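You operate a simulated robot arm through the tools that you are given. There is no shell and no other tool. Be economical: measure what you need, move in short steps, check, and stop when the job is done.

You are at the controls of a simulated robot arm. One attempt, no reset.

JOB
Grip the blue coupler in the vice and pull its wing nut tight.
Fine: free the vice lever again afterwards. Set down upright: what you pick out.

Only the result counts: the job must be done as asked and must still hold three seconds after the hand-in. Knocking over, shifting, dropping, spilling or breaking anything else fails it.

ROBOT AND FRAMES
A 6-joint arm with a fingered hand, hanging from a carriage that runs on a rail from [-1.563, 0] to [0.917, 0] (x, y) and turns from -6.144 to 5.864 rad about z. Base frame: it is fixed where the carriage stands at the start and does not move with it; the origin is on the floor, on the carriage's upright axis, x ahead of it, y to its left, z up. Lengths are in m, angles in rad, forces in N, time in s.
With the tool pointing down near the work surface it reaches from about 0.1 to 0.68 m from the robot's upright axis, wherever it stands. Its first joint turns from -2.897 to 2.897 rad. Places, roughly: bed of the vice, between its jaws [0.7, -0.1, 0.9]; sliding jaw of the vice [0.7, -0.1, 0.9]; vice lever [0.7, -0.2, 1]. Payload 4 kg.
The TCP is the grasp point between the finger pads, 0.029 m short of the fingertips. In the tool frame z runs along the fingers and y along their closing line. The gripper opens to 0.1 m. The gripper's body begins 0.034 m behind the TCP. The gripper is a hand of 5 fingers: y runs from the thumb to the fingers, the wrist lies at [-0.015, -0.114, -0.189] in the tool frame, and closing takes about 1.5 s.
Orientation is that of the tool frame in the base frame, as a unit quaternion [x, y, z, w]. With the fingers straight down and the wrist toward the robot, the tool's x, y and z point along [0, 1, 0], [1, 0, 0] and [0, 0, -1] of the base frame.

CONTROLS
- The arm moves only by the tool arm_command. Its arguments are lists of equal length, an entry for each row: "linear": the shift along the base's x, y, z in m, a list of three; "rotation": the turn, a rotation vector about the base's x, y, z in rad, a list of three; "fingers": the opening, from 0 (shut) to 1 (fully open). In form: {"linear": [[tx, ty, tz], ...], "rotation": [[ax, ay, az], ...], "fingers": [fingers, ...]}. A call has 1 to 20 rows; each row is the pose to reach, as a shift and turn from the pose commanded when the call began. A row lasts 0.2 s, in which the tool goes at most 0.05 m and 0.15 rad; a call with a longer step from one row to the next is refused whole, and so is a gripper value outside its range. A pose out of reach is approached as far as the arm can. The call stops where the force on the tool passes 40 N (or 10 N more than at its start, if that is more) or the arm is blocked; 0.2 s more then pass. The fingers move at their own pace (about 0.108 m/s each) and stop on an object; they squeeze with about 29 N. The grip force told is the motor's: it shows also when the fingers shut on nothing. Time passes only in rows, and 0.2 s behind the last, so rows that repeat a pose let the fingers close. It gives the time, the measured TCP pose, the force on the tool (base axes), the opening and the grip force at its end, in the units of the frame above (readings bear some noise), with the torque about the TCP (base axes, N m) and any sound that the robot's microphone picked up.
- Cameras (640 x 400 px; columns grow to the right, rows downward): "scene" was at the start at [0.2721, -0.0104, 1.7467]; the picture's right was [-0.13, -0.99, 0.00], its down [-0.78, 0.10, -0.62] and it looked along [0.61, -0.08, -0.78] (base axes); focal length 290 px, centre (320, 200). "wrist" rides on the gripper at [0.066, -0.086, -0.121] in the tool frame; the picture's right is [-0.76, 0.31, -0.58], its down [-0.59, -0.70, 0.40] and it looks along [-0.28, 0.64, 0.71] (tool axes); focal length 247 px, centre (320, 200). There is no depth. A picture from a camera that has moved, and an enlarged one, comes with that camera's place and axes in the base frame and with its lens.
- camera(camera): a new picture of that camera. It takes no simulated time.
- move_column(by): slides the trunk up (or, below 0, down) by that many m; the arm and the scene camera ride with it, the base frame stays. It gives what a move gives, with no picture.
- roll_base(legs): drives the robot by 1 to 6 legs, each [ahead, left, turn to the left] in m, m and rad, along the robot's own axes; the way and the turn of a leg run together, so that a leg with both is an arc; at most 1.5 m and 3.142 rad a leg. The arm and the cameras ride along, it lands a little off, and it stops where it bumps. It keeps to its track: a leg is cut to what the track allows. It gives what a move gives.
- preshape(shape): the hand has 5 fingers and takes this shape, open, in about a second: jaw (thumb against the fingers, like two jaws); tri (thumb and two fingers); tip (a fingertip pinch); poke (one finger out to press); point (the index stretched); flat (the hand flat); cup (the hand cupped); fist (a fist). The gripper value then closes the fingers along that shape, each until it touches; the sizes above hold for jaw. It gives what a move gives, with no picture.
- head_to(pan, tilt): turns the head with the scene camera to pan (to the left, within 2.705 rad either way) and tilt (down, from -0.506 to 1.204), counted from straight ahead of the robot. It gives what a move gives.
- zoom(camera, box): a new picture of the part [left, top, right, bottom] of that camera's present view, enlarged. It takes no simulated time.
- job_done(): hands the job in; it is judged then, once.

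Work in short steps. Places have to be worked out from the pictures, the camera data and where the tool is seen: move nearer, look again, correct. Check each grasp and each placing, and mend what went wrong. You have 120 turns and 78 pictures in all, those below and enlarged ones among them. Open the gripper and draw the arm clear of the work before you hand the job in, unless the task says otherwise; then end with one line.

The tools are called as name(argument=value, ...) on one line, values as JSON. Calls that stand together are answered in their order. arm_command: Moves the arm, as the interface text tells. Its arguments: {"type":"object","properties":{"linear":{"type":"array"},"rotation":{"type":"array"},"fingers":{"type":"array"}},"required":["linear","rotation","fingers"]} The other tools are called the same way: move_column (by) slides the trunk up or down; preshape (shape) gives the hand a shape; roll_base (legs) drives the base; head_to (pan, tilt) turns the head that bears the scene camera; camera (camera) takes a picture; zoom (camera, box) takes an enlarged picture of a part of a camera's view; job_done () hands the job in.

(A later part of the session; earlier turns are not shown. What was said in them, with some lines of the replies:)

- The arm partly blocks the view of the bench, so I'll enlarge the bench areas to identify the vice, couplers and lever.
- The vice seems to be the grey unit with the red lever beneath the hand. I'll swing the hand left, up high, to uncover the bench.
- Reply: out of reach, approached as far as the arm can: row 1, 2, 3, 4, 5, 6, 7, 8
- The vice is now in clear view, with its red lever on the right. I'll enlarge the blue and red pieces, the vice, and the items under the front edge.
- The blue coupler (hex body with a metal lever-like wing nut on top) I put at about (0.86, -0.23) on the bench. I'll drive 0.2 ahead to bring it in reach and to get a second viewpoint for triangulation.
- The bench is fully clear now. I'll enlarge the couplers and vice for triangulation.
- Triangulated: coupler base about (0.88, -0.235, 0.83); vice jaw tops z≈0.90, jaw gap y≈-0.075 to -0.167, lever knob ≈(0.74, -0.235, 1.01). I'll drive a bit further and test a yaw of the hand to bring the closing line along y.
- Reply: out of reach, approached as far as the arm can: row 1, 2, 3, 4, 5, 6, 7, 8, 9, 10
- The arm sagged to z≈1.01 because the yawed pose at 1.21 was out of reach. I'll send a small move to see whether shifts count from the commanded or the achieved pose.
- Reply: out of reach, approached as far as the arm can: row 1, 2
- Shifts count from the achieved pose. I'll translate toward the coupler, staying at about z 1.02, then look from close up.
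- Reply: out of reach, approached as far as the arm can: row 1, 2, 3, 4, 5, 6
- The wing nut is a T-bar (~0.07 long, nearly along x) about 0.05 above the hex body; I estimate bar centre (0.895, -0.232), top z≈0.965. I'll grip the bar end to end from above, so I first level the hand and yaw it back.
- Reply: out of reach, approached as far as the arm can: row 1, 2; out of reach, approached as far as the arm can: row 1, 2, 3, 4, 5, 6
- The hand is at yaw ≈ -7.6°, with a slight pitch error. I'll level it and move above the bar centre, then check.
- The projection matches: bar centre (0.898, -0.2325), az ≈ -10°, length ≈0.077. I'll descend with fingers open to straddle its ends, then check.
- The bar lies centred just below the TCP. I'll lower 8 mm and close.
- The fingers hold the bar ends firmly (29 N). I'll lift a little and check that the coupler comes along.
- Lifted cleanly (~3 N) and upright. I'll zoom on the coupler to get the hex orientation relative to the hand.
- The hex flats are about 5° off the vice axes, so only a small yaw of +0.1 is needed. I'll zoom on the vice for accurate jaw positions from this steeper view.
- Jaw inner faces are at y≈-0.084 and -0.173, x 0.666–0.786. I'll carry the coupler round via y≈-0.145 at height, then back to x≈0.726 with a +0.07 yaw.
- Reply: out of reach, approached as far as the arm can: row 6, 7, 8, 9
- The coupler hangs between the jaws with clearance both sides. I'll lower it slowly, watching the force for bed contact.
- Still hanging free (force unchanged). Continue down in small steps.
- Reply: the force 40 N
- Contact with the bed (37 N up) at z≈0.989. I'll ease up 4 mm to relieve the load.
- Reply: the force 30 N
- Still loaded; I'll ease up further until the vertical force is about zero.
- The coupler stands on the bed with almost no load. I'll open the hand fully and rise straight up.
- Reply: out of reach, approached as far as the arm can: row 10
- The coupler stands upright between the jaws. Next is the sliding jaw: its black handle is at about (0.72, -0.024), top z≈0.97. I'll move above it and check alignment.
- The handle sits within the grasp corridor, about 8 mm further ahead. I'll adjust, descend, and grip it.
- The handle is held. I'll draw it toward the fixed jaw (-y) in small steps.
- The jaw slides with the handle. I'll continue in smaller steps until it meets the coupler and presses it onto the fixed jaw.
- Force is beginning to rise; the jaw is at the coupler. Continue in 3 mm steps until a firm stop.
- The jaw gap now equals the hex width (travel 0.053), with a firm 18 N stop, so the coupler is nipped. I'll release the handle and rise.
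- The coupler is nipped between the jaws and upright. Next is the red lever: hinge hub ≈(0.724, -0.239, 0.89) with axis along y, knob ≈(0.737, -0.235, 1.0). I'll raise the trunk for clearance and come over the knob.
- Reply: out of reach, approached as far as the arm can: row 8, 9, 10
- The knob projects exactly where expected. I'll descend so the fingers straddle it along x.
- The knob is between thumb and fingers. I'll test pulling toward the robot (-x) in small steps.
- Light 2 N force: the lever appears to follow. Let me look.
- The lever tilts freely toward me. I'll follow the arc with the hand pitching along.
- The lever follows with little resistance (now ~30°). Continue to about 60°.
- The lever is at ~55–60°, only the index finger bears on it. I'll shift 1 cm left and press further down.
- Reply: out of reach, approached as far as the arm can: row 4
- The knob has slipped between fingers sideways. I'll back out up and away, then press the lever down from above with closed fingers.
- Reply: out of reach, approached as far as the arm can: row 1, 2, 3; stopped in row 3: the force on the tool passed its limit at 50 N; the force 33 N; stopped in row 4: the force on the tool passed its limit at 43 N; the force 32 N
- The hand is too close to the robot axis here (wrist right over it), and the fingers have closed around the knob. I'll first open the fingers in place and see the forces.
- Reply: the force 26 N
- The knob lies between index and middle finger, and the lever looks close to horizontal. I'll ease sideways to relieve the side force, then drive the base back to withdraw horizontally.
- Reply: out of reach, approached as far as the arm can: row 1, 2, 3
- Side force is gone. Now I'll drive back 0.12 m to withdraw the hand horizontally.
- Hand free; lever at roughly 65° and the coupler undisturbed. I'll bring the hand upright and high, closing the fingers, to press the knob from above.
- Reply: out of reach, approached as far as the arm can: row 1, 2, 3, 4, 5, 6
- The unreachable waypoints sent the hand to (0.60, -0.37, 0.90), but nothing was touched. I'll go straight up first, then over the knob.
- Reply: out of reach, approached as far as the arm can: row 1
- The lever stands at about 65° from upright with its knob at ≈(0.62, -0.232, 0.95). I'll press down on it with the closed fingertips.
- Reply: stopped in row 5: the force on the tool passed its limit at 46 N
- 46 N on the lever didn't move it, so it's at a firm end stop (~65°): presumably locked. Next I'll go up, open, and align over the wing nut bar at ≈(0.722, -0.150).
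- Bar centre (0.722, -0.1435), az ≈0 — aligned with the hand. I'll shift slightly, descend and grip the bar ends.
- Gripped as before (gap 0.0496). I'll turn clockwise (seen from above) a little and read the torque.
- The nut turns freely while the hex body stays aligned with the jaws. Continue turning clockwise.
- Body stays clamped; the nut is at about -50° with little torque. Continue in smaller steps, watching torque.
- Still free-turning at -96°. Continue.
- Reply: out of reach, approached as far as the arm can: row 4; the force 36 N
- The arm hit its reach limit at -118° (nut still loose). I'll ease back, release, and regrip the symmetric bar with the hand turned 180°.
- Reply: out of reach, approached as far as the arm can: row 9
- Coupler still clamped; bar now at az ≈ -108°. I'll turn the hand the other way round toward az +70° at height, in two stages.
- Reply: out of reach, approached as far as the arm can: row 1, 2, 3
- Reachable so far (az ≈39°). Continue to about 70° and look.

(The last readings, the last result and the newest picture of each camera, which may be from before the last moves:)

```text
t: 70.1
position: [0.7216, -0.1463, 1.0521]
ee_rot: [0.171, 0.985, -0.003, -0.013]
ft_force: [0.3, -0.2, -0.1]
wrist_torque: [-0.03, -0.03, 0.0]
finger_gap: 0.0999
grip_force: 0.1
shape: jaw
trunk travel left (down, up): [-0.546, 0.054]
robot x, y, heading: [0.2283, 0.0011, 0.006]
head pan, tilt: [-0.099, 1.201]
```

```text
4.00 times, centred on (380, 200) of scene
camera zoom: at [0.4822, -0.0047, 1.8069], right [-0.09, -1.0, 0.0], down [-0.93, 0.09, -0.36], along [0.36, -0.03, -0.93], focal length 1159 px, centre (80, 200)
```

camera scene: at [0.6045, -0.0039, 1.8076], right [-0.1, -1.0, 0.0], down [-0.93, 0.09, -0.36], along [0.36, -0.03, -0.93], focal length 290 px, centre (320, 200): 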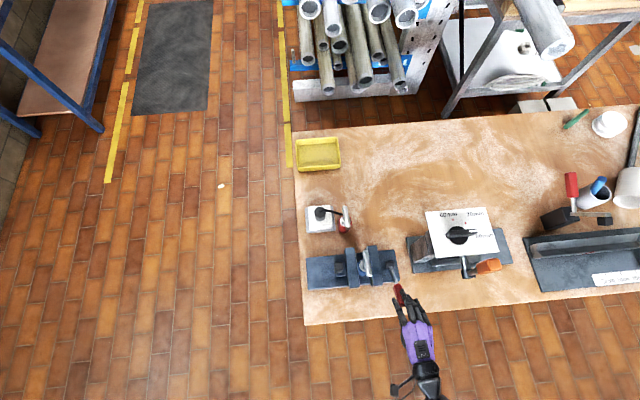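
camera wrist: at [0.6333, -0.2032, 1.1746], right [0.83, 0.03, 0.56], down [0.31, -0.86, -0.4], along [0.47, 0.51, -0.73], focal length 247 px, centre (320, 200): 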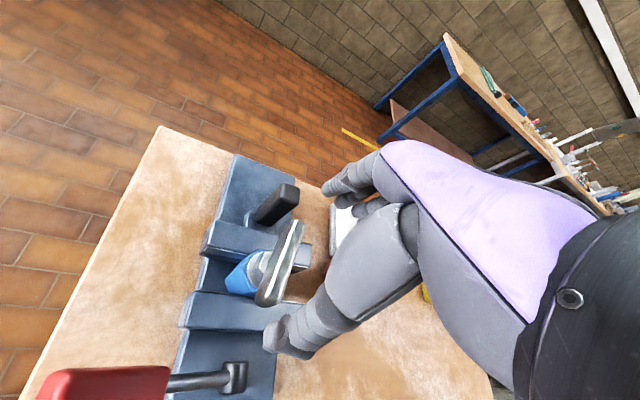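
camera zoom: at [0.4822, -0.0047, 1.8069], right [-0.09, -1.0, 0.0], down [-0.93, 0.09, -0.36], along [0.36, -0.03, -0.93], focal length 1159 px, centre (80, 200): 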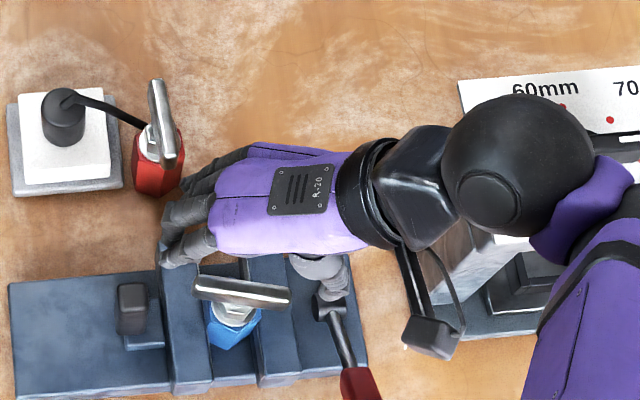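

Hand az 70° matches the bar az ≈72°, centre (0.716, -0.1425). I'll descend with slightly reduced opening (to clear the jaw handle) and grip.

arm_command(linear=[[-0.003, 0.0, -0.02], [-0.005, 0.001, -0.04], [-0.005, 0.001, -0.055], [-0.005, 0.001, -0.055], [-0.005, 0.001, -0.055], [-0.005, 0.001, -0.055], [-0.005, 0.001, -0.055], [-0.005, 0.001, -0.055]], rotation=[[0, 0, 0], [0, 0, 0], [0, 0, 0], [0, 0, 0], [0, 0, 0], [0, 0, 0], [0, 0, 0], [0, 0, 0]], fingers=[0.92, 0.92, 0.92, 0.7, 0.4, 0.2, 0, 0])

zoom(camera="wrist", box=[160, 160, 368, 320])

```text
t: 71.9
position: [0.7132, -0.1411, 0.9986]
ee_rot: [0.173, 0.985, -0.005, -0.011]
ft_force: [-5.5, 12.4, 3.8]
wrist_torque: [-0.3, 0.11, -0.02]
finger_gap: 0.0389
grip_force: 28.9
shape: jaw
out of reach, approached as far as the arm can: row 3, 4, 5, 6, 7, 8
trunk travel left (down, up): [-0.546, 0.054]
robot x, y, heading: [0.2303, -0.0014, 0.004]
head pan, tilt: [-0.099, 1.201]
```

```text
2.50 times, centred on (264, 240) of wrist
camera zoom: at [0.624, -0.1982, 1.1213], right [0.83, 0.03, 0.56], down [0.3, -0.86, -0.4], along [0.47, 0.5, -0.73], focal length 617 px, centre (460, 100)
```

zoom: 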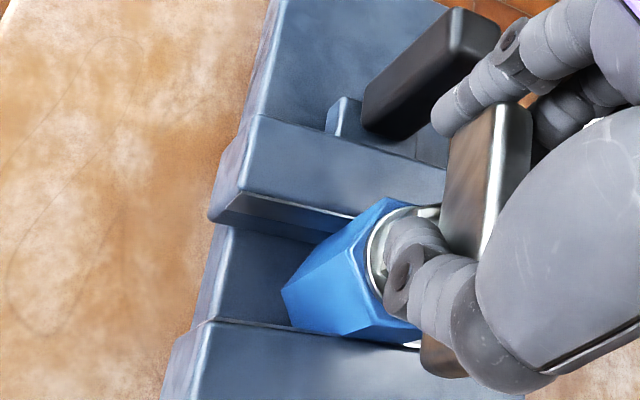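

The thumb missed the bar end (arm at its reach limit here shifted the hand 4 mm). I'll open, rise to the reachable height, realign, and use the trunk to descend instead.

arm_command(linear=[[0, 0, 0], [0, 0, 0], [0, 0, 0], [0, 0, 0], [0, 0, 0], [0.002, 0, 0.02], [0.004, -0.001, 0.04], [0.004, -0.002, 0.053]], rotation=[[0, 0, 0], [0, 0, 0], [0, 0, 0], [0, 0, 0], [0, 0, 0], [0, 0, 0], [0, 0, 0], [0, 0, 0]], fingers=[0.3, 0.6, 0.92, 0.92, 0.92, 0.92, 0.92, 0.92])

camera(camera="wrist")

```text
t: 73.7
position: [0.7171, -0.1462, 1.0529]
ee_rot: [0.173, 0.985, -0.003, -0.012]
ft_force: [0.6, -0.5, -0.3]
wrist_torque: [0.03, -0.02, 0.05]
finger_gap: 0.0917
grip_force: 0.0
shape: jaw
trunk travel left (down, up): [-0.546, 0.054]
robot x, y, heading: [0.2292, 0.0024, 0.003]
head pan, tilt: [-0.099, 1.201]
```

```text
12 pictures are left
camera wrist: at [0.6296, -0.2035, 1.1755], right [0.83, 0.03, 0.56], down [0.31, -0.86, -0.4], along [0.47, 0.51, -0.73], focal length 247 px, centre (320, 200)
```

wrist: 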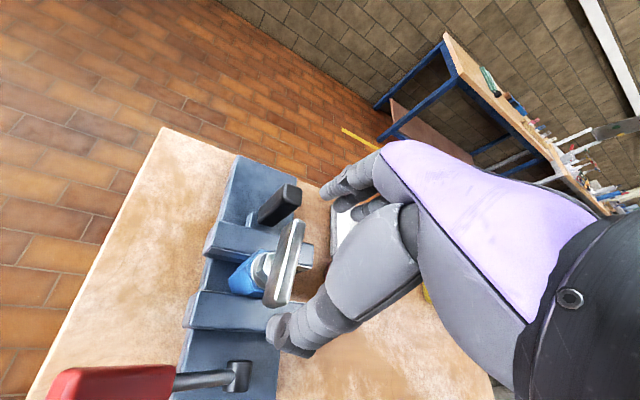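

The bar is now at az ≈ 80°, centre (0.718, -0.142). I'll turn the hand +0.17 to match, then lower with the trunk.

arm_command(linear=[[0.001, 0.001, 0], [0.001, 0.002, 0], [0.001, 0.002, 0]], rotation=[[0, 0, 0.09], [0, 0, 0.17], [0, 0, 0.17]], fingers=[0.9, 0.9, 0.9])

move_column(by=-0.03)

```text
t: 74.5
position: [0.7177, -0.145, 1.0525]
ee_rot: [0.088, 0.996, -0.006, -0.011]
ft_force: [-0.4, -0.2, 0.5]
wrist_torque: [-0.01, 0.0, -0.02]
finger_gap: 0.0904
grip_force: 0.0
shape: jaw
trunk travel left (down, up): [-0.546, 0.054]
robot x, y, heading: [0.2269, 0.0007, 0.006]
head pan, tilt: [-0.099, 1.201]
```

```text
t: 75.2
position: [0.7178, -0.1443, 1.0238]
ee_rot: [0.089, 0.996, -0.006, -0.01]
ft_force: [0.4, -0.1, -0.2]
wrist_torque: [-0.04, 0.02, 0.0]
finger_gap: 0.0903
grip_force: 0.1
shape: jaw
trunk travel left (down, up): [-0.516, 0.084]
robot x, y, heading: [0.2291, 0.0002, 0.001]
head pan, tilt: [-0.099, 1.201]
```

Aligned and free of contact. Lower the last 0.028 with the trunk, then close.

move_column(by=-0.028)

arm_command(linear=[[0, 0, 0], [0, 0, 0], [0, 0, 0], [0, 0, 0], [0, 0, 0], [0, 0, 0]], rotation=[[0, 0, 0], [0, 0, 0], [0, 0, 0], [0, 0, 0], [0, 0, 0], [0, 0, 0]], fingers=[0.7, 0.5, 0.3, 0.1, 0, 0])

zoom(camera="wrist", box=[160, 160, 368, 320])

```text
t: 76.0
position: [0.7187, -0.1442, 0.9942]
ee_rot: [0.089, 0.996, -0.006, -0.01]
ft_force: [0.6, 0.5, -0.6]
wrist_torque: [0.0, -0.03, 0.05]
finger_gap: 0.0906
grip_force: 0.1
shape: jaw
trunk travel left (down, up): [-0.488, 0.112]
robot x, y, heading: [0.2296, -0.0005, 0.006]
head pan, tilt: [-0.099, 1.201]
```

```text
t: 77.3
position: [0.7174, -0.1457, 0.9949]
ee_rot: [0.089, 0.996, -0.006, -0.01]
ft_force: [-0.2, -3.4, 0.3]
wrist_torque: [-1.09, -0.01, -0.04]
finger_gap: 0.0494
grip_force: 29.3
shape: jaw
trunk travel left (down, up): [-0.488, 0.112]
robot x, y, heading: [0.2314, 0.0002, 0.005]
head pan, tilt: [-0.099, 1.201]
```

```text
2.50 times, centred on (264, 240) of wrist
camera zoom: at [0.6404, -0.2159, 1.1178], right [0.81, 0.17, 0.56], down [0.45, -0.8, -0.4], along [0.38, 0.57, -0.73], focal length 617 px, centre (460, 100)
```

zoom: 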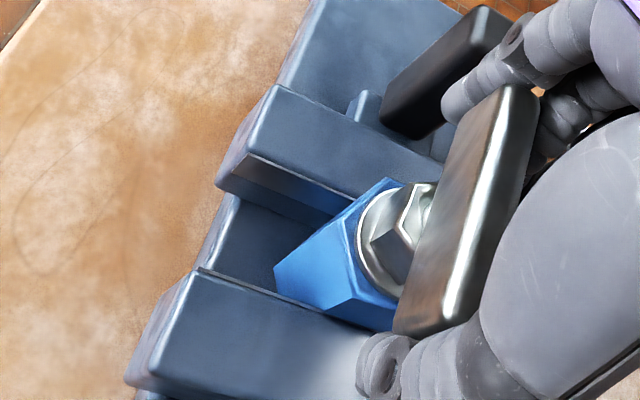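

Proper grip on both ends (gap 0.049, as before). Now turn clockwise from az ≈80°, watching torque.

arm_command(linear=[[0, 0, 0], [0, 0, 0], [0, 0, 0], [0, 0, 0], [0, 0, 0], [0, 0, 0], [0, 0, 0], [0, 0, 0]], rotation=[[0, 0, -0.1], [0, 0, -0.2], [0, 0, -0.3], [0, 0, -0.4], [0, 0, -0.5], [0, 0, -0.6], [0, 0, -0.7], [0, 0, -0.8]], fingers=[0, 0, 0, 0, 0, 0, 0, 0])

```text
t: 79.2
position: [0.7172, -0.1442, 0.9952]
ee_rot: [0.471, 0.882, -0.001, -0.013]
ft_force: [-8.6, -1.0, 3.7]
wrist_torque: [-0.26, 0.2, 0.17]
finger_gap: 0.0481
grip_force: 29.1
shape: jaw
trunk travel left (down, up): [-0.488, 0.112]
robot x, y, heading: [0.2284, -0.0036, 0.007]
head pan, tilt: [-0.099, 1.201]
```

arm_command(linear=[[0, 0, 0], [0, 0, 0], [0, 0, 0], [0, 0, 0], [0, 0, 0]], rotation=[[0, 0, -0.1], [0, 0, -0.2], [0, 0, -0.3], [0, 0, -0.4], [0, 0, -0.5]], fingers=[0, 0, 0, 0, 0])

zoom(camera="wrist", box=[160, 160, 368, 320])

```text
t: 80.3
position: [0.717, -0.1409, 0.9945]
ee_rot: [0.673, 0.74, 0.003, -0.012]
ft_force: [-7.7, 10.1, 0.9]
wrist_torque: [0.11, -0.3, 0.88]
finger_gap: 0.0478
grip_force: 28.7
shape: jaw
trunk travel left (down, up): [-0.488, 0.112]
robot x, y, heading: [0.2263, -0.0017, 0.006]
head pan, tilt: [-0.099, 1.201]
```

```text
2.50 times, centred on (264, 240) of wrist
camera zoom: at [0.6267, -0.086, 1.1168], right [0.39, -0.74, 0.56], down [-0.65, -0.64, -0.4], along [0.65, -0.21, -0.73], focal length 617 px, centre (460, 100)
```

zoom: 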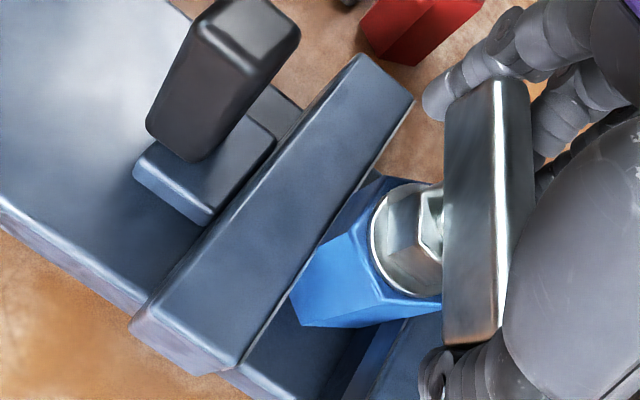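

Torque has risen to 0.88 N·m: the nut is getting tight. I'll turn a little further.

arm_command(linear=[[0, 0, 0], [0, 0, 0], [0, 0, 0], [0, 0, 0]], rotation=[[0, 0, -0.07], [0, 0, -0.14], [0, 0, -0.21], [0, 0, -0.28]], fingers=[0, 0, 0, 0])

zoom(camera="wrist", box=[160, 160, 368, 320])

```text
t: 81.3
position: [0.7183, -0.1389, 0.9949]
ee_rot: [0.769, 0.639, 0.002, -0.013]
ft_force: [-0.3, 18.9, -5.9]
wrist_torque: [0.09, -0.56, 1.83]
finger_gap: 0.0442
grip_force: 29.3
shape: jaw
trunk travel left (down, up): [-0.488, 0.112]
robot x, y, heading: [0.231, -0.0006, 0.004]
head pan, tilt: [-0.099, 1.201]
```

```text
2.50 times, centred on (264, 240) of wrist
camera zoom: at [0.6461, -0.0612, 1.117], right [0.17, -0.81, 0.56], down [-0.8, -0.44, -0.4], along [0.57, -0.38, -0.73], focal length 617 px, centre (460, 100)
```

zoom: 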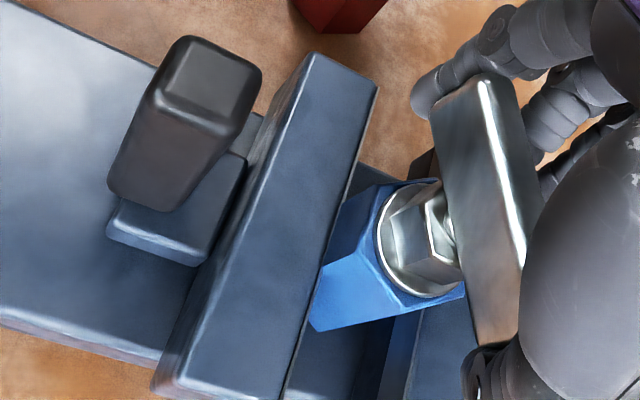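

Torque reached 1.8 N·m with the bar at a hard stop while the body stays held: the nut is tight. I'll open the hand and rise.

arm_command(linear=[[0, -0.003, 0], [0, -0.003, 0], [0, -0.003, 0], [0, -0.003, 0], [0, -0.003, 0], [0, -0.003, 0], [0, -0.003, 0.02], [0, -0.003, 0.04], [0, -0.003, 0.055]], rotation=[[0, 0, 0], [0, 0, 0], [0, 0, 0], [0, 0, 0], [0, 0, 0], [0, 0, 0], [0, 0, 0], [0, 0, 0], [0, 0, 0]], fingers=[0.3, 0.6, 0.9, 1, 1, 1, 1, 1, 1])

move_column(by=0.04)

camera(camera="wrist")

```text
t: 83.3
position: [0.7178, -0.1457, 1.0499]
ee_rot: [0.77, 0.638, 0.003, -0.011]
ft_force: [-0.2, 0.3, 0.2]
wrist_torque: [0.03, 0.02, -0.04]
finger_gap: 0.0999
grip_force: 0.3
shape: jaw
trunk travel left (down, up): [-0.488, 0.112]
robot x, y, heading: [0.2272, 0.0023, 0.003]
head pan, tilt: [-0.099, 1.201]
```

```text
t: 84.2
position: [0.7185, -0.1471, 1.0908]
ee_rot: [0.77, 0.638, 0.003, -0.011]
ft_force: [1.0, 0.0, 0.4]
wrist_torque: [0.0, -0.02, 0.03]
finger_gap: 0.0996
grip_force: 0.1
shape: jaw
trunk travel left (down, up): [-0.528, 0.072]
robot x, y, heading: [0.2274, 0.0013, 0.002]
head pan, tilt: [-0.099, 1.201]
```

```text
8 pictures are left
camera wrist: at [0.6469, -0.068, 1.2128], right [0.17, -0.81, 0.56], down [-0.8, -0.44, -0.4], along [0.57, -0.38, -0.73], focal length 247 px, centre (320, 200)
```

wrist: 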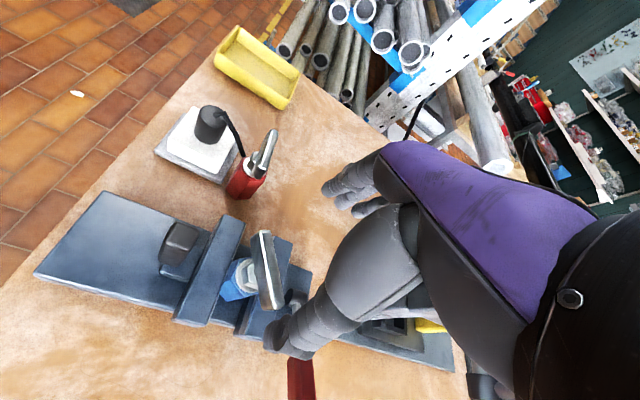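

The nut is at a hard stop (bar az ≈26°, unchanged while torque doubled). Now the lever: I'll go to the robot side of its knob with closed fingers, keeping high until past the bar.

arm_command(linear=[[-0.03, -0.02, -0.01], [-0.06, -0.05, -0.02], [-0.09, -0.08, -0.03], [-0.12, -0.091, -0.04], [-0.145, -0.091, -0.05], [-0.158, -0.091, -0.06], [-0.158, -0.091, -0.06]], rotation=[[0, 0, 0.04], [0, 0, 0.08], [0, 0, 0.12], [0, 0, 0.18], [0, 0, 0.18], [0, 0, 0.18], [0, 0, 0.18]], fingers=[0.7, 0.4, 0.1, 0, 0, 0, 0])

camera(camera="wrist")

```text
t: 85.8
position: [0.56, -0.2394, 1.0304]
ee_rot: [0.71, 0.704, 0.003, -0.011]
ft_force: [0.5, 0.9, 0.3]
wrist_torque: [0.02, -0.01, 0.01]
finger_gap: 0.0001
grip_force: 29.2
shape: jaw
trunk travel left (down, up): [-0.528, 0.072]
robot x, y, heading: [0.2335, -0.0027, 0.008]
head pan, tilt: [-0.099, 1.201]
```

```text
7 pictures are left
camera wrist: at [0.4758, -0.1743, 1.1536], right [0.31, -0.77, 0.56], down [-0.71, -0.58, -0.4], along [0.63, -0.27, -0.73], focal length 247 px, centre (320, 200)
```

wrist: 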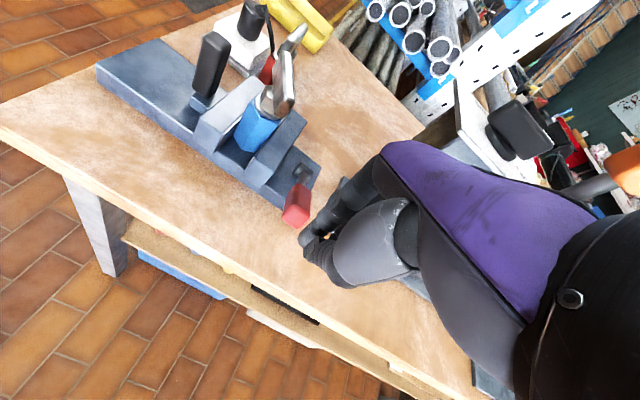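

The knob end is at ≈(0.61, -0.23, 0.95), just ahead of the fingertips. I'll lower on the robot side of it, then push ahead and up.

arm_command(linear=[[-0.005, 0.004, -0.03], [-0.008, 0.007, -0.06], [-0.008, 0.007, -0.085]], rotation=[[0, 0, 0], [0, 0, 0], [0, 0, 0]], fingers=[0, 0, 0])

arm_command(linear=[[0.015, 0, 0], [0.03, 0, 0], [0.04, 0, 0.003], [0.05, 0, 0.008], [0.06, 0, 0.014]], rotation=[[0, 0, 0], [0, 0, 0], [0, 0, 0], [0, 0, 0], [0, 0, 0]], fingers=[0, 0, 0, 0, 0])

```text
t: 86.6
position: [0.5514, -0.2316, 0.9448]
ee_rot: [0.709, 0.705, 0.002, -0.011]
ft_force: [-0.1, 0.0, 0.3]
wrist_torque: [0.0, 0.01, 0.03]
finger_gap: 0.0002
grip_force: 28.9
shape: jaw
trunk travel left (down, up): [-0.528, 0.072]
robot x, y, heading: [0.2297, 0.0026, 0.006]
head pan, tilt: [-0.099, 1.201]
```

```text
t: 87.4
position: [0.5783, -0.2335, 0.9457]
ee_rot: [0.713, 0.701, -0.003, -0.017]
ft_force: [-31.9, 1.1, 15.8]
wrist_torque: [-0.17, -0.7, -0.33]
finger_gap: 0.0
grip_force: 29.2
shape: jaw
trunk travel left (down, up): [-0.528, 0.072]
robot x, y, heading: [0.2307, 0.0005, 0.001]
head pan, tilt: [-0.099, 1.201]
stopped in row 4: the force on the tool passed its limit at 49 N (the readings are from after the stop); the commanded pose is now the measured one
```

Pushing the end face only loads the lever axially. I'll back off, rise, turn the hand to az -90°, and pinch the knob across y so it can pivot as I lift it.

arm_command(linear=[[-0.015, 0, 0], [-0.025, 0, 0.0], [-0.025, 0, 0.03], [-0.025, 0, 0.06], [-0.02, 0, 0.09], [-0.01, 0, 0.1]], rotation=[[0, 0, 0], [0, 0, 0], [0, 0, 0], [0, 0, 0], [0, 0, 0], [0, 0, 0]], fingers=[0, 0, 0, 0, 0, 0])

arm_command(linear=[[0.01, 0, 0], [0.02, 0, 0], [0.03, 0, 0], [0.04, 0, 0], [0.05, 0, 0], [0.055, 0, 0], [0.055, 0, 0], [0.055, 0, 0], [0.055, 0, 0], [0.055, 0, 0], [0.055, 0, 0]], rotation=[[0, 0, -0.14], [0, 0, -0.28], [0, 0, -0.42], [0, 0, -0.56], [0, 0, -0.7], [0, 0, -0.84], [0, 0, -0.98], [0, 0, -1.12], [0, 0, -1.26], [0, 0, -1.4], [0, 0, -1.5]], fingers=[0.2, 0.4, 0.6, 0.8, 0.8, 0.8, 0.8, 0.8, 0.8, 0.8, 0.8])

camera(camera="wrist")

```text
t: 88.8
position: [0.5766, -0.2309, 1.0492]
ee_rot: [0.712, 0.702, 0.001, -0.014]
ft_force: [-0.5, -0.8, 0.0]
wrist_torque: [0.0, -0.01, 0.04]
finger_gap: 0.0
grip_force: 29.0
shape: jaw
trunk travel left (down, up): [-0.528, 0.072]
robot x, y, heading: [0.2285, -0.0019, 0.001]
head pan, tilt: [-0.099, 1.201]
```

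```text
t: 91.2
position: [0.639, -0.2452, 1.0247]
ee_rot: [0.999, 0.03, 0.011, -0.009]
ft_force: [0.1, 0.2, -0.4]
wrist_torque: [0.02, 0.03, 0.01]
finger_gap: 0.0797
grip_force: 0.0
shape: jaw
out of reach, approached as far as the arm can: row 10, 11
trunk travel left (down, up): [-0.528, 0.072]
robot x, y, heading: [0.2273, 0.0002, 0.003]
head pan, tilt: [-0.099, 1.201]
```

```text
6 pictures are left
camera wrist: at [0.6956, -0.1573, 1.1481], right [-0.75, -0.36, 0.55], down [-0.62, 0.68, -0.4], along [-0.23, -0.64, -0.73], focal length 247 px, centre (320, 200)
```

wrist: 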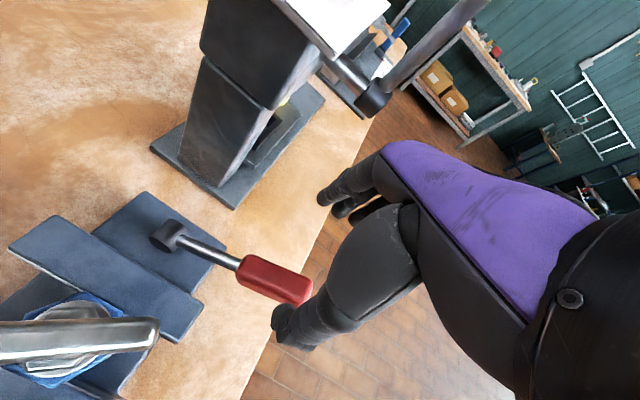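

The knob centre is ≈(0.633, -0.232, 0.95). I'll shift, descend and pinch it.

arm_command(linear=[[-0.003, 0.006, -0.01], [-0.007, 0.012, -0.03], [-0.007, 0.012, -0.05], [-0.007, 0.012, -0.07], [-0.007, 0.012, -0.07], [-0.007, 0.012, -0.07], [-0.007, 0.012, -0.07], [-0.007, 0.012, -0.07], [-0.007, 0.012, -0.07]], rotation=[[0, 0, 0], [0, 0, 0], [0, 0, 0], [0, 0, 0], [0, 0, 0], [0, 0, 0], [0, 0, 0], [0, 0, 0], [0, 0, 0]], fingers=[0.8, 0.8, 0.8, 0.8, 0.6, 0.4, 0.2, 0, 0])

camera(camera="wrist")

```text
t: 93.2
position: [0.6313, -0.2332, 0.9556]
ee_rot: [0.999, 0.03, 0.009, -0.009]
ft_force: [-1.1, 0.8, -1.3]
wrist_torque: [0.11, -0.01, 0.04]
finger_gap: 0.0168
grip_force: 29.5
shape: jaw
trunk travel left (down, up): [-0.528, 0.072]
robot x, y, heading: [0.2254, -0.0042, 0.006]
head pan, tilt: [-0.099, 1.201]
```

```text
5 pictures are left
camera wrist: at [0.6886, -0.1461, 1.0792], right [-0.75, -0.36, 0.56], down [-0.62, 0.68, -0.4], along [-0.23, -0.64, -0.73], focal length 247 px, centre (320, 200)
```

wrist: 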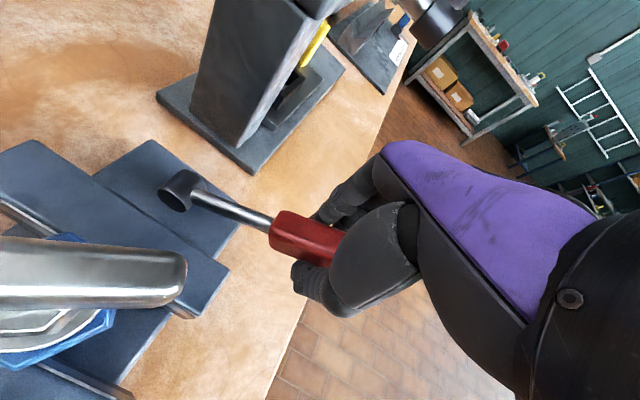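

The knob is pinched. I'll lift it along the arc about the hub in small steps.

arm_command(linear=[[0.004, 0, 0.006], [0.009, 0, 0.012], [0.015, 0, 0.018], [0.022, 0, 0.024]], rotation=[[0, 0, 0], [0, 0, 0], [0, 0, 0], [0, 0, 0]], fingers=[0, 0, 0, 0])

```text
t: 94.2
position: [0.6486, -0.2321, 0.9793]
ee_rot: [1.0, 0.029, 0.008, -0.01]
ft_force: [-16.6, 2.7, 10.7]
wrist_torque: [0.27, 0.43, -0.23]
finger_gap: 0.0174
grip_force: 28.6
shape: jaw
trunk travel left (down, up): [-0.528, 0.072]
robot x, y, heading: [0.2325, -0.0018, 0.001]
head pan, tilt: [-0.099, 1.201]
```

The lever is rising; the force is mostly radial, so the true radius is a bit larger. I'll continue on a slightly wider arc.

arm_command(linear=[[0.007, 0, 0.009], [0.015, 0, 0.016], [0.024, 0, 0.021], [0.034, 0, 0.026]], rotation=[[0, 0, 0], [0, 0, 0], [0, 0, 0], [0, 0, 0]], fingers=[0, 0, 0, 0])

```text
t: 95.2
position: [0.6888, -0.234, 1.0061]
ee_rot: [0.999, 0.031, 0.011, -0.009]
ft_force: [1.1, -1.1, -0.2]
wrist_torque: [-0.33, -0.11, 0.03]
finger_gap: 0.015
grip_force: 29.2
shape: jaw
trunk travel left (down, up): [-0.528, 0.072]
robot x, y, heading: [0.2303, 0.0003, 0.002]
head pan, tilt: [-0.099, 1.201]
```

Force dropped to zero: either the lever came free or it slipped. One picture to check.

camera(camera="wrist")

```text
4 pictures are left
camera wrist: at [0.7454, -0.1456, 1.1295], right [-0.75, -0.36, 0.56], down [-0.62, 0.67, -0.4], along [-0.23, -0.64, -0.73], focal length 247 px, centre (320, 200)
```

wrist: 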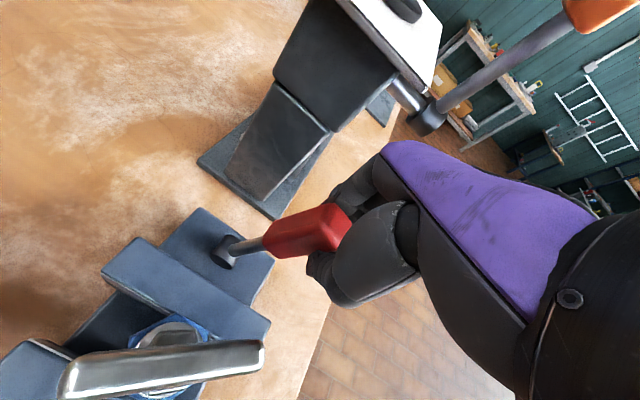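

Still pinched and rising (~17° from upright). Continue to upright and slightly past, until it meets its stop.

arm_command(linear=[[0.01, 0, 0.003], [0.02, 0, 0.005], [0.03, 0, 0.006], [0.04, 0, 0.006], [0.048, 0, 0.005]], rotation=[[0, 0, 0], [0, 0, 0], [0, 0, 0], [0, 0, 0], [0, 0, 0]], fingers=[0, 0, 0, 0, 0])

```text
t: 96.2
position: [0.7101, -0.2376, 1.0061]
ee_rot: [1.0, 0.02, 0.003, -0.009]
ft_force: [-25.7, -1.4, 14.1]
wrist_torque: [-0.12, 0.14, 0.02]
finger_gap: 0.0132
grip_force: 29.1
shape: jaw
trunk travel left (down, up): [-0.528, 0.072]
robot x, y, heading: [0.227, 0.0034, 0.003]
head pan, tilt: [-0.099, 1.201]
stopped in row 4: the force on the tool passed its limit at 45 N (the readings are from after the stop); the commanded pose is now the measured one
```

Blocked at x≈0.71 with 25 N. I'll release the knob, raise with the trunk, and look at the lever.

arm_command(linear=[[-0.003, 0, 0], [-0.003, 0, 0], [-0.003, 0, 0], [-0.003, 0, 0]], rotation=[[0, 0, 0], [0, 0, 0], [0, 0, 0], [0, 0, 0]], fingers=[0.2, 0.5, 0.7, 0.7])

move_column(by=0.065)

camera(camera="wrist")

```text
t: 97.2
position: [0.7147, -0.2347, 1.01]
ee_rot: [1.0, 0.025, 0.006, -0.01]
ft_force: [0.7, -0.4, -0.2]
wrist_torque: [0.01, -0.03, 0.01]
finger_gap: 0.0696
grip_force: 0.0
shape: jaw
trunk travel left (down, up): [-0.528, 0.072]
robot x, y, heading: [0.2284, -0.0004, 0.004]
head pan, tilt: [-0.099, 1.201]
```

```text
t: 98.2
position: [0.7141, -0.2341, 1.0738]
ee_rot: [1.0, 0.024, 0.006, -0.009]
ft_force: [-0.3, -0.7, -0.5]
wrist_torque: [0.01, 0.0, 0.01]
finger_gap: 0.0699
grip_force: 0.0
shape: jaw
trunk travel left (down, up): [-0.593, 0.007]
robot x, y, heading: [0.2253, 0.0009, 0.001]
head pan, tilt: [-0.099, 1.201]
```

```text
3 pictures are left
camera wrist: at [0.774, -0.1474, 1.1967], right [-0.75, -0.35, 0.56], down [-0.62, 0.68, -0.39], along [-0.24, -0.64, -0.73], focal length 247 px, centre (320, 200)
```

wrist: 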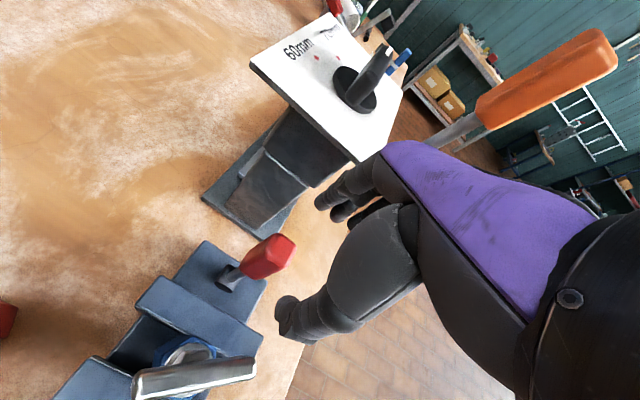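

The lever is now upright within a few degrees (knob ≈0.723, originally ≈0.737). I'll nudge it the last bit with closed fingers from the robot side until it meets its stop.

arm_command(linear=[[-0.02, 0, 0], [-0.04, 0, 0], [-0.055, -0.002, 0], [-0.055, -0.002, -0.02], [-0.055, -0.002, -0.04], [-0.055, -0.002, -0.06], [-0.055, -0.002, -0.065]], rotation=[[0, 0, 0], [0, 0, 0], [0, 0, 0], [0, 0, 0], [0, 0, 0], [0, 0, 0], [0, 0, 0]], fingers=[0.4, 0.1, 0, 0, 0, 0, 0])

arm_command(linear=[[0.01, 0, 0], [0.02, 0, 0], [0.027, 0, 0], [0.034, 0, 0]], rotation=[[0, 0, 0], [0, 0, 0], [0, 0, 0], [0, 0, 0]], fingers=[0, 0, 0, 0])

```text
t: 99.8
position: [0.6595, -0.2375, 1.0092]
ee_rot: [1.0, 0.024, 0.006, -0.01]
ft_force: [-0.2, 0.3, -0.4]
wrist_torque: [0.03, -0.01, -0.01]
finger_gap: 0.0002
grip_force: 29.3
shape: jaw
trunk travel left (down, up): [-0.593, 0.007]
robot x, y, heading: [0.2303, -0.0001, 0.005]
head pan, tilt: [-0.099, 1.201]
```

```text
t: 100.8
position: [0.6928, -0.2367, 1.0105]
ee_rot: [1.0, 0.024, 0.006, -0.009]
ft_force: [-0.7, -0.9, -0.3]
wrist_torque: [0.02, -0.03, -0.03]
finger_gap: 0.0
grip_force: 29.3
shape: jaw
trunk travel left (down, up): [-0.593, 0.007]
robot x, y, heading: [0.2279, 0.0019, 0.007]
head pan, tilt: [-0.099, 1.201]
```

No contact yet; continue in 5 mm steps.

arm_command(linear=[[0.005, 0, 0], [0.01, 0, 0], [0.015, 0, 0], [0.02, 0, 0]], rotation=[[0, 0, 0], [0, 0, 0], [0, 0, 0], [0, 0, 0]], fingers=[0, 0, 0, 0])

```text
t: 101.8
position: [0.7036, -0.2391, 1.0056]
ee_rot: [1.0, 0.02, 0.0, -0.01]
ft_force: [-33.9, -0.9, 14.1]
wrist_torque: [-0.11, -0.01, -0.2]
finger_gap: 0.0001
grip_force: 28.7
shape: jaw
trunk travel left (down, up): [-0.593, 0.007]
robot x, y, heading: [0.2267, 0.0, 0.003]
head pan, tilt: [-0.099, 1.201]
```

34 N against a firm stop: the lever is fully back in its free position. I'll back off, rise and withdraw.

arm_command(linear=[[-0.015, 0, 0], [-0.03, 0, 0], [-0.05, 0, 0.0], [-0.06, 0, 0.02], [-0.06, 0, 0.04]], rotation=[[0, 0, 0], [0, 0, 0], [0, 0, 0], [0, 0, 0], [0, 0, 0]], fingers=[0, 0, 0, 0, 0])

roll_base(legs=[[-0.25, 0, 0]])

arm_command(linear=[[0, 0, 0], [0, 0, 0], [0, 0, 0], [0, 0, 0], [0, 0, 0]], rotation=[[0, 0, 0], [0, 0, 0], [0, 0, 0], [0, 0, 0], [0, 0, 0]], fingers=[0.3, 0.6, 1, 1, 1])

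head_to(pan=-0.25, tilt=0.95)

camera(camera="scene")

```text
t: 103.0
position: [0.6535, -0.235, 1.0503]
ee_rot: [1.0, 0.024, 0.006, -0.01]
ft_force: [0.1, 0.9, -0.1]
wrist_torque: [0.0, -0.02, -0.02]
finger_gap: 0.0001
grip_force: 29.5
shape: jaw
trunk travel left (down, up): [-0.593, 0.007]
robot x, y, heading: [0.2284, -0.0009, -0.0]
head pan, tilt: [-0.099, 1.201]
```

```text
t: 104.8
position: [0.4054, -0.2356, 1.0504]
ee_rot: [1.0, 0.021, 0.006, -0.009]
ft_force: [0.7, 0.5, 0.1]
wrist_torque: [-0.01, -0.02, 0.01]
finger_gap: 0.0
grip_force: 28.7
shape: jaw
trunk travel left (down, up): [-0.593, 0.007]
robot x, y, heading: [-0.0192, -0.0021, -0.001]
head pan, tilt: [-0.099, 1.201]
```

```text
t: 106.0
position: [0.4054, -0.2377, 1.0502]
ee_rot: [1.0, 0.021, 0.006, -0.01]
ft_force: [-0.1, 1.1, -0.6]
wrist_torque: [0.02, -0.01, -0.01]
finger_gap: 0.0999
grip_force: 0.1
shape: jaw
trunk travel left (down, up): [-0.593, 0.007]
robot x, y, heading: [-0.019, 0.0008, -0.002]
head pan, tilt: [-0.099, 1.201]
```

```text
t: 106.8
position: [0.4052, -0.2368, 1.0495]
ee_rot: [1.0, 0.021, 0.006, -0.01]
ft_force: [0.1, -1.2, -0.4]
wrist_torque: [-0.01, -0.05, 0.01]
finger_gap: 0.0995
grip_force: 0.1
shape: jaw
trunk travel left (down, up): [-0.593, 0.007]
robot x, y, heading: [-0.0192, 0.0026, -0.007]
head pan, tilt: [-0.25, 0.949]
```

```text
2 pictures are left
camera scene: at [0.2483, -0.019, 1.8701], right [-0.25, -0.97, 0.0], down [-0.79, 0.2, -0.58], along [0.56, -0.14, -0.81], focal length 290 px, centre (320, 200)
```

scene: 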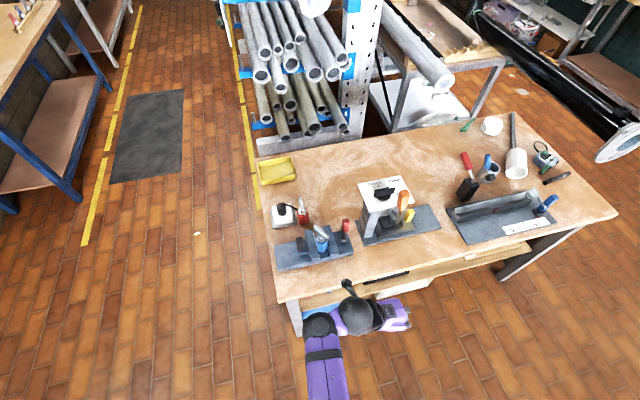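

zoom(camera="scene", box=[264, 190, 376, 280])

```text
4.44 times, centred on (320, 235) of scene
camera zoom: at [0.2483, -0.019, 1.8701], right [-0.25, -0.97, 0.0], down [-0.79, 0.2, -0.58], along [0.56, -0.14, -0.81], focal length 1287 px, centre (320, 44)
```

zoom: 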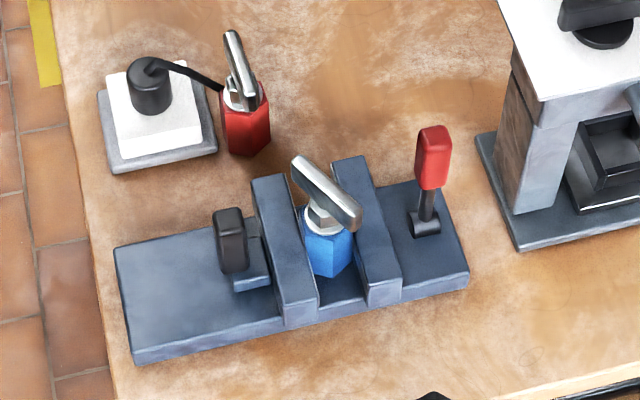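

The final view shows the lever upright (free), the blue coupler standing upright in the vice with its wing nut turned to the stop, and everything else untouched. The arm is clear with the hand open, so I'm handing in.

job_done()

```text
The job is handed in.
```

The blue coupler was gripped in the vice and its wing nut turned clockwise to a hard stop (about 1.8 N·m). I then freed the vice lever and left the coupler standing upright between the jaws.
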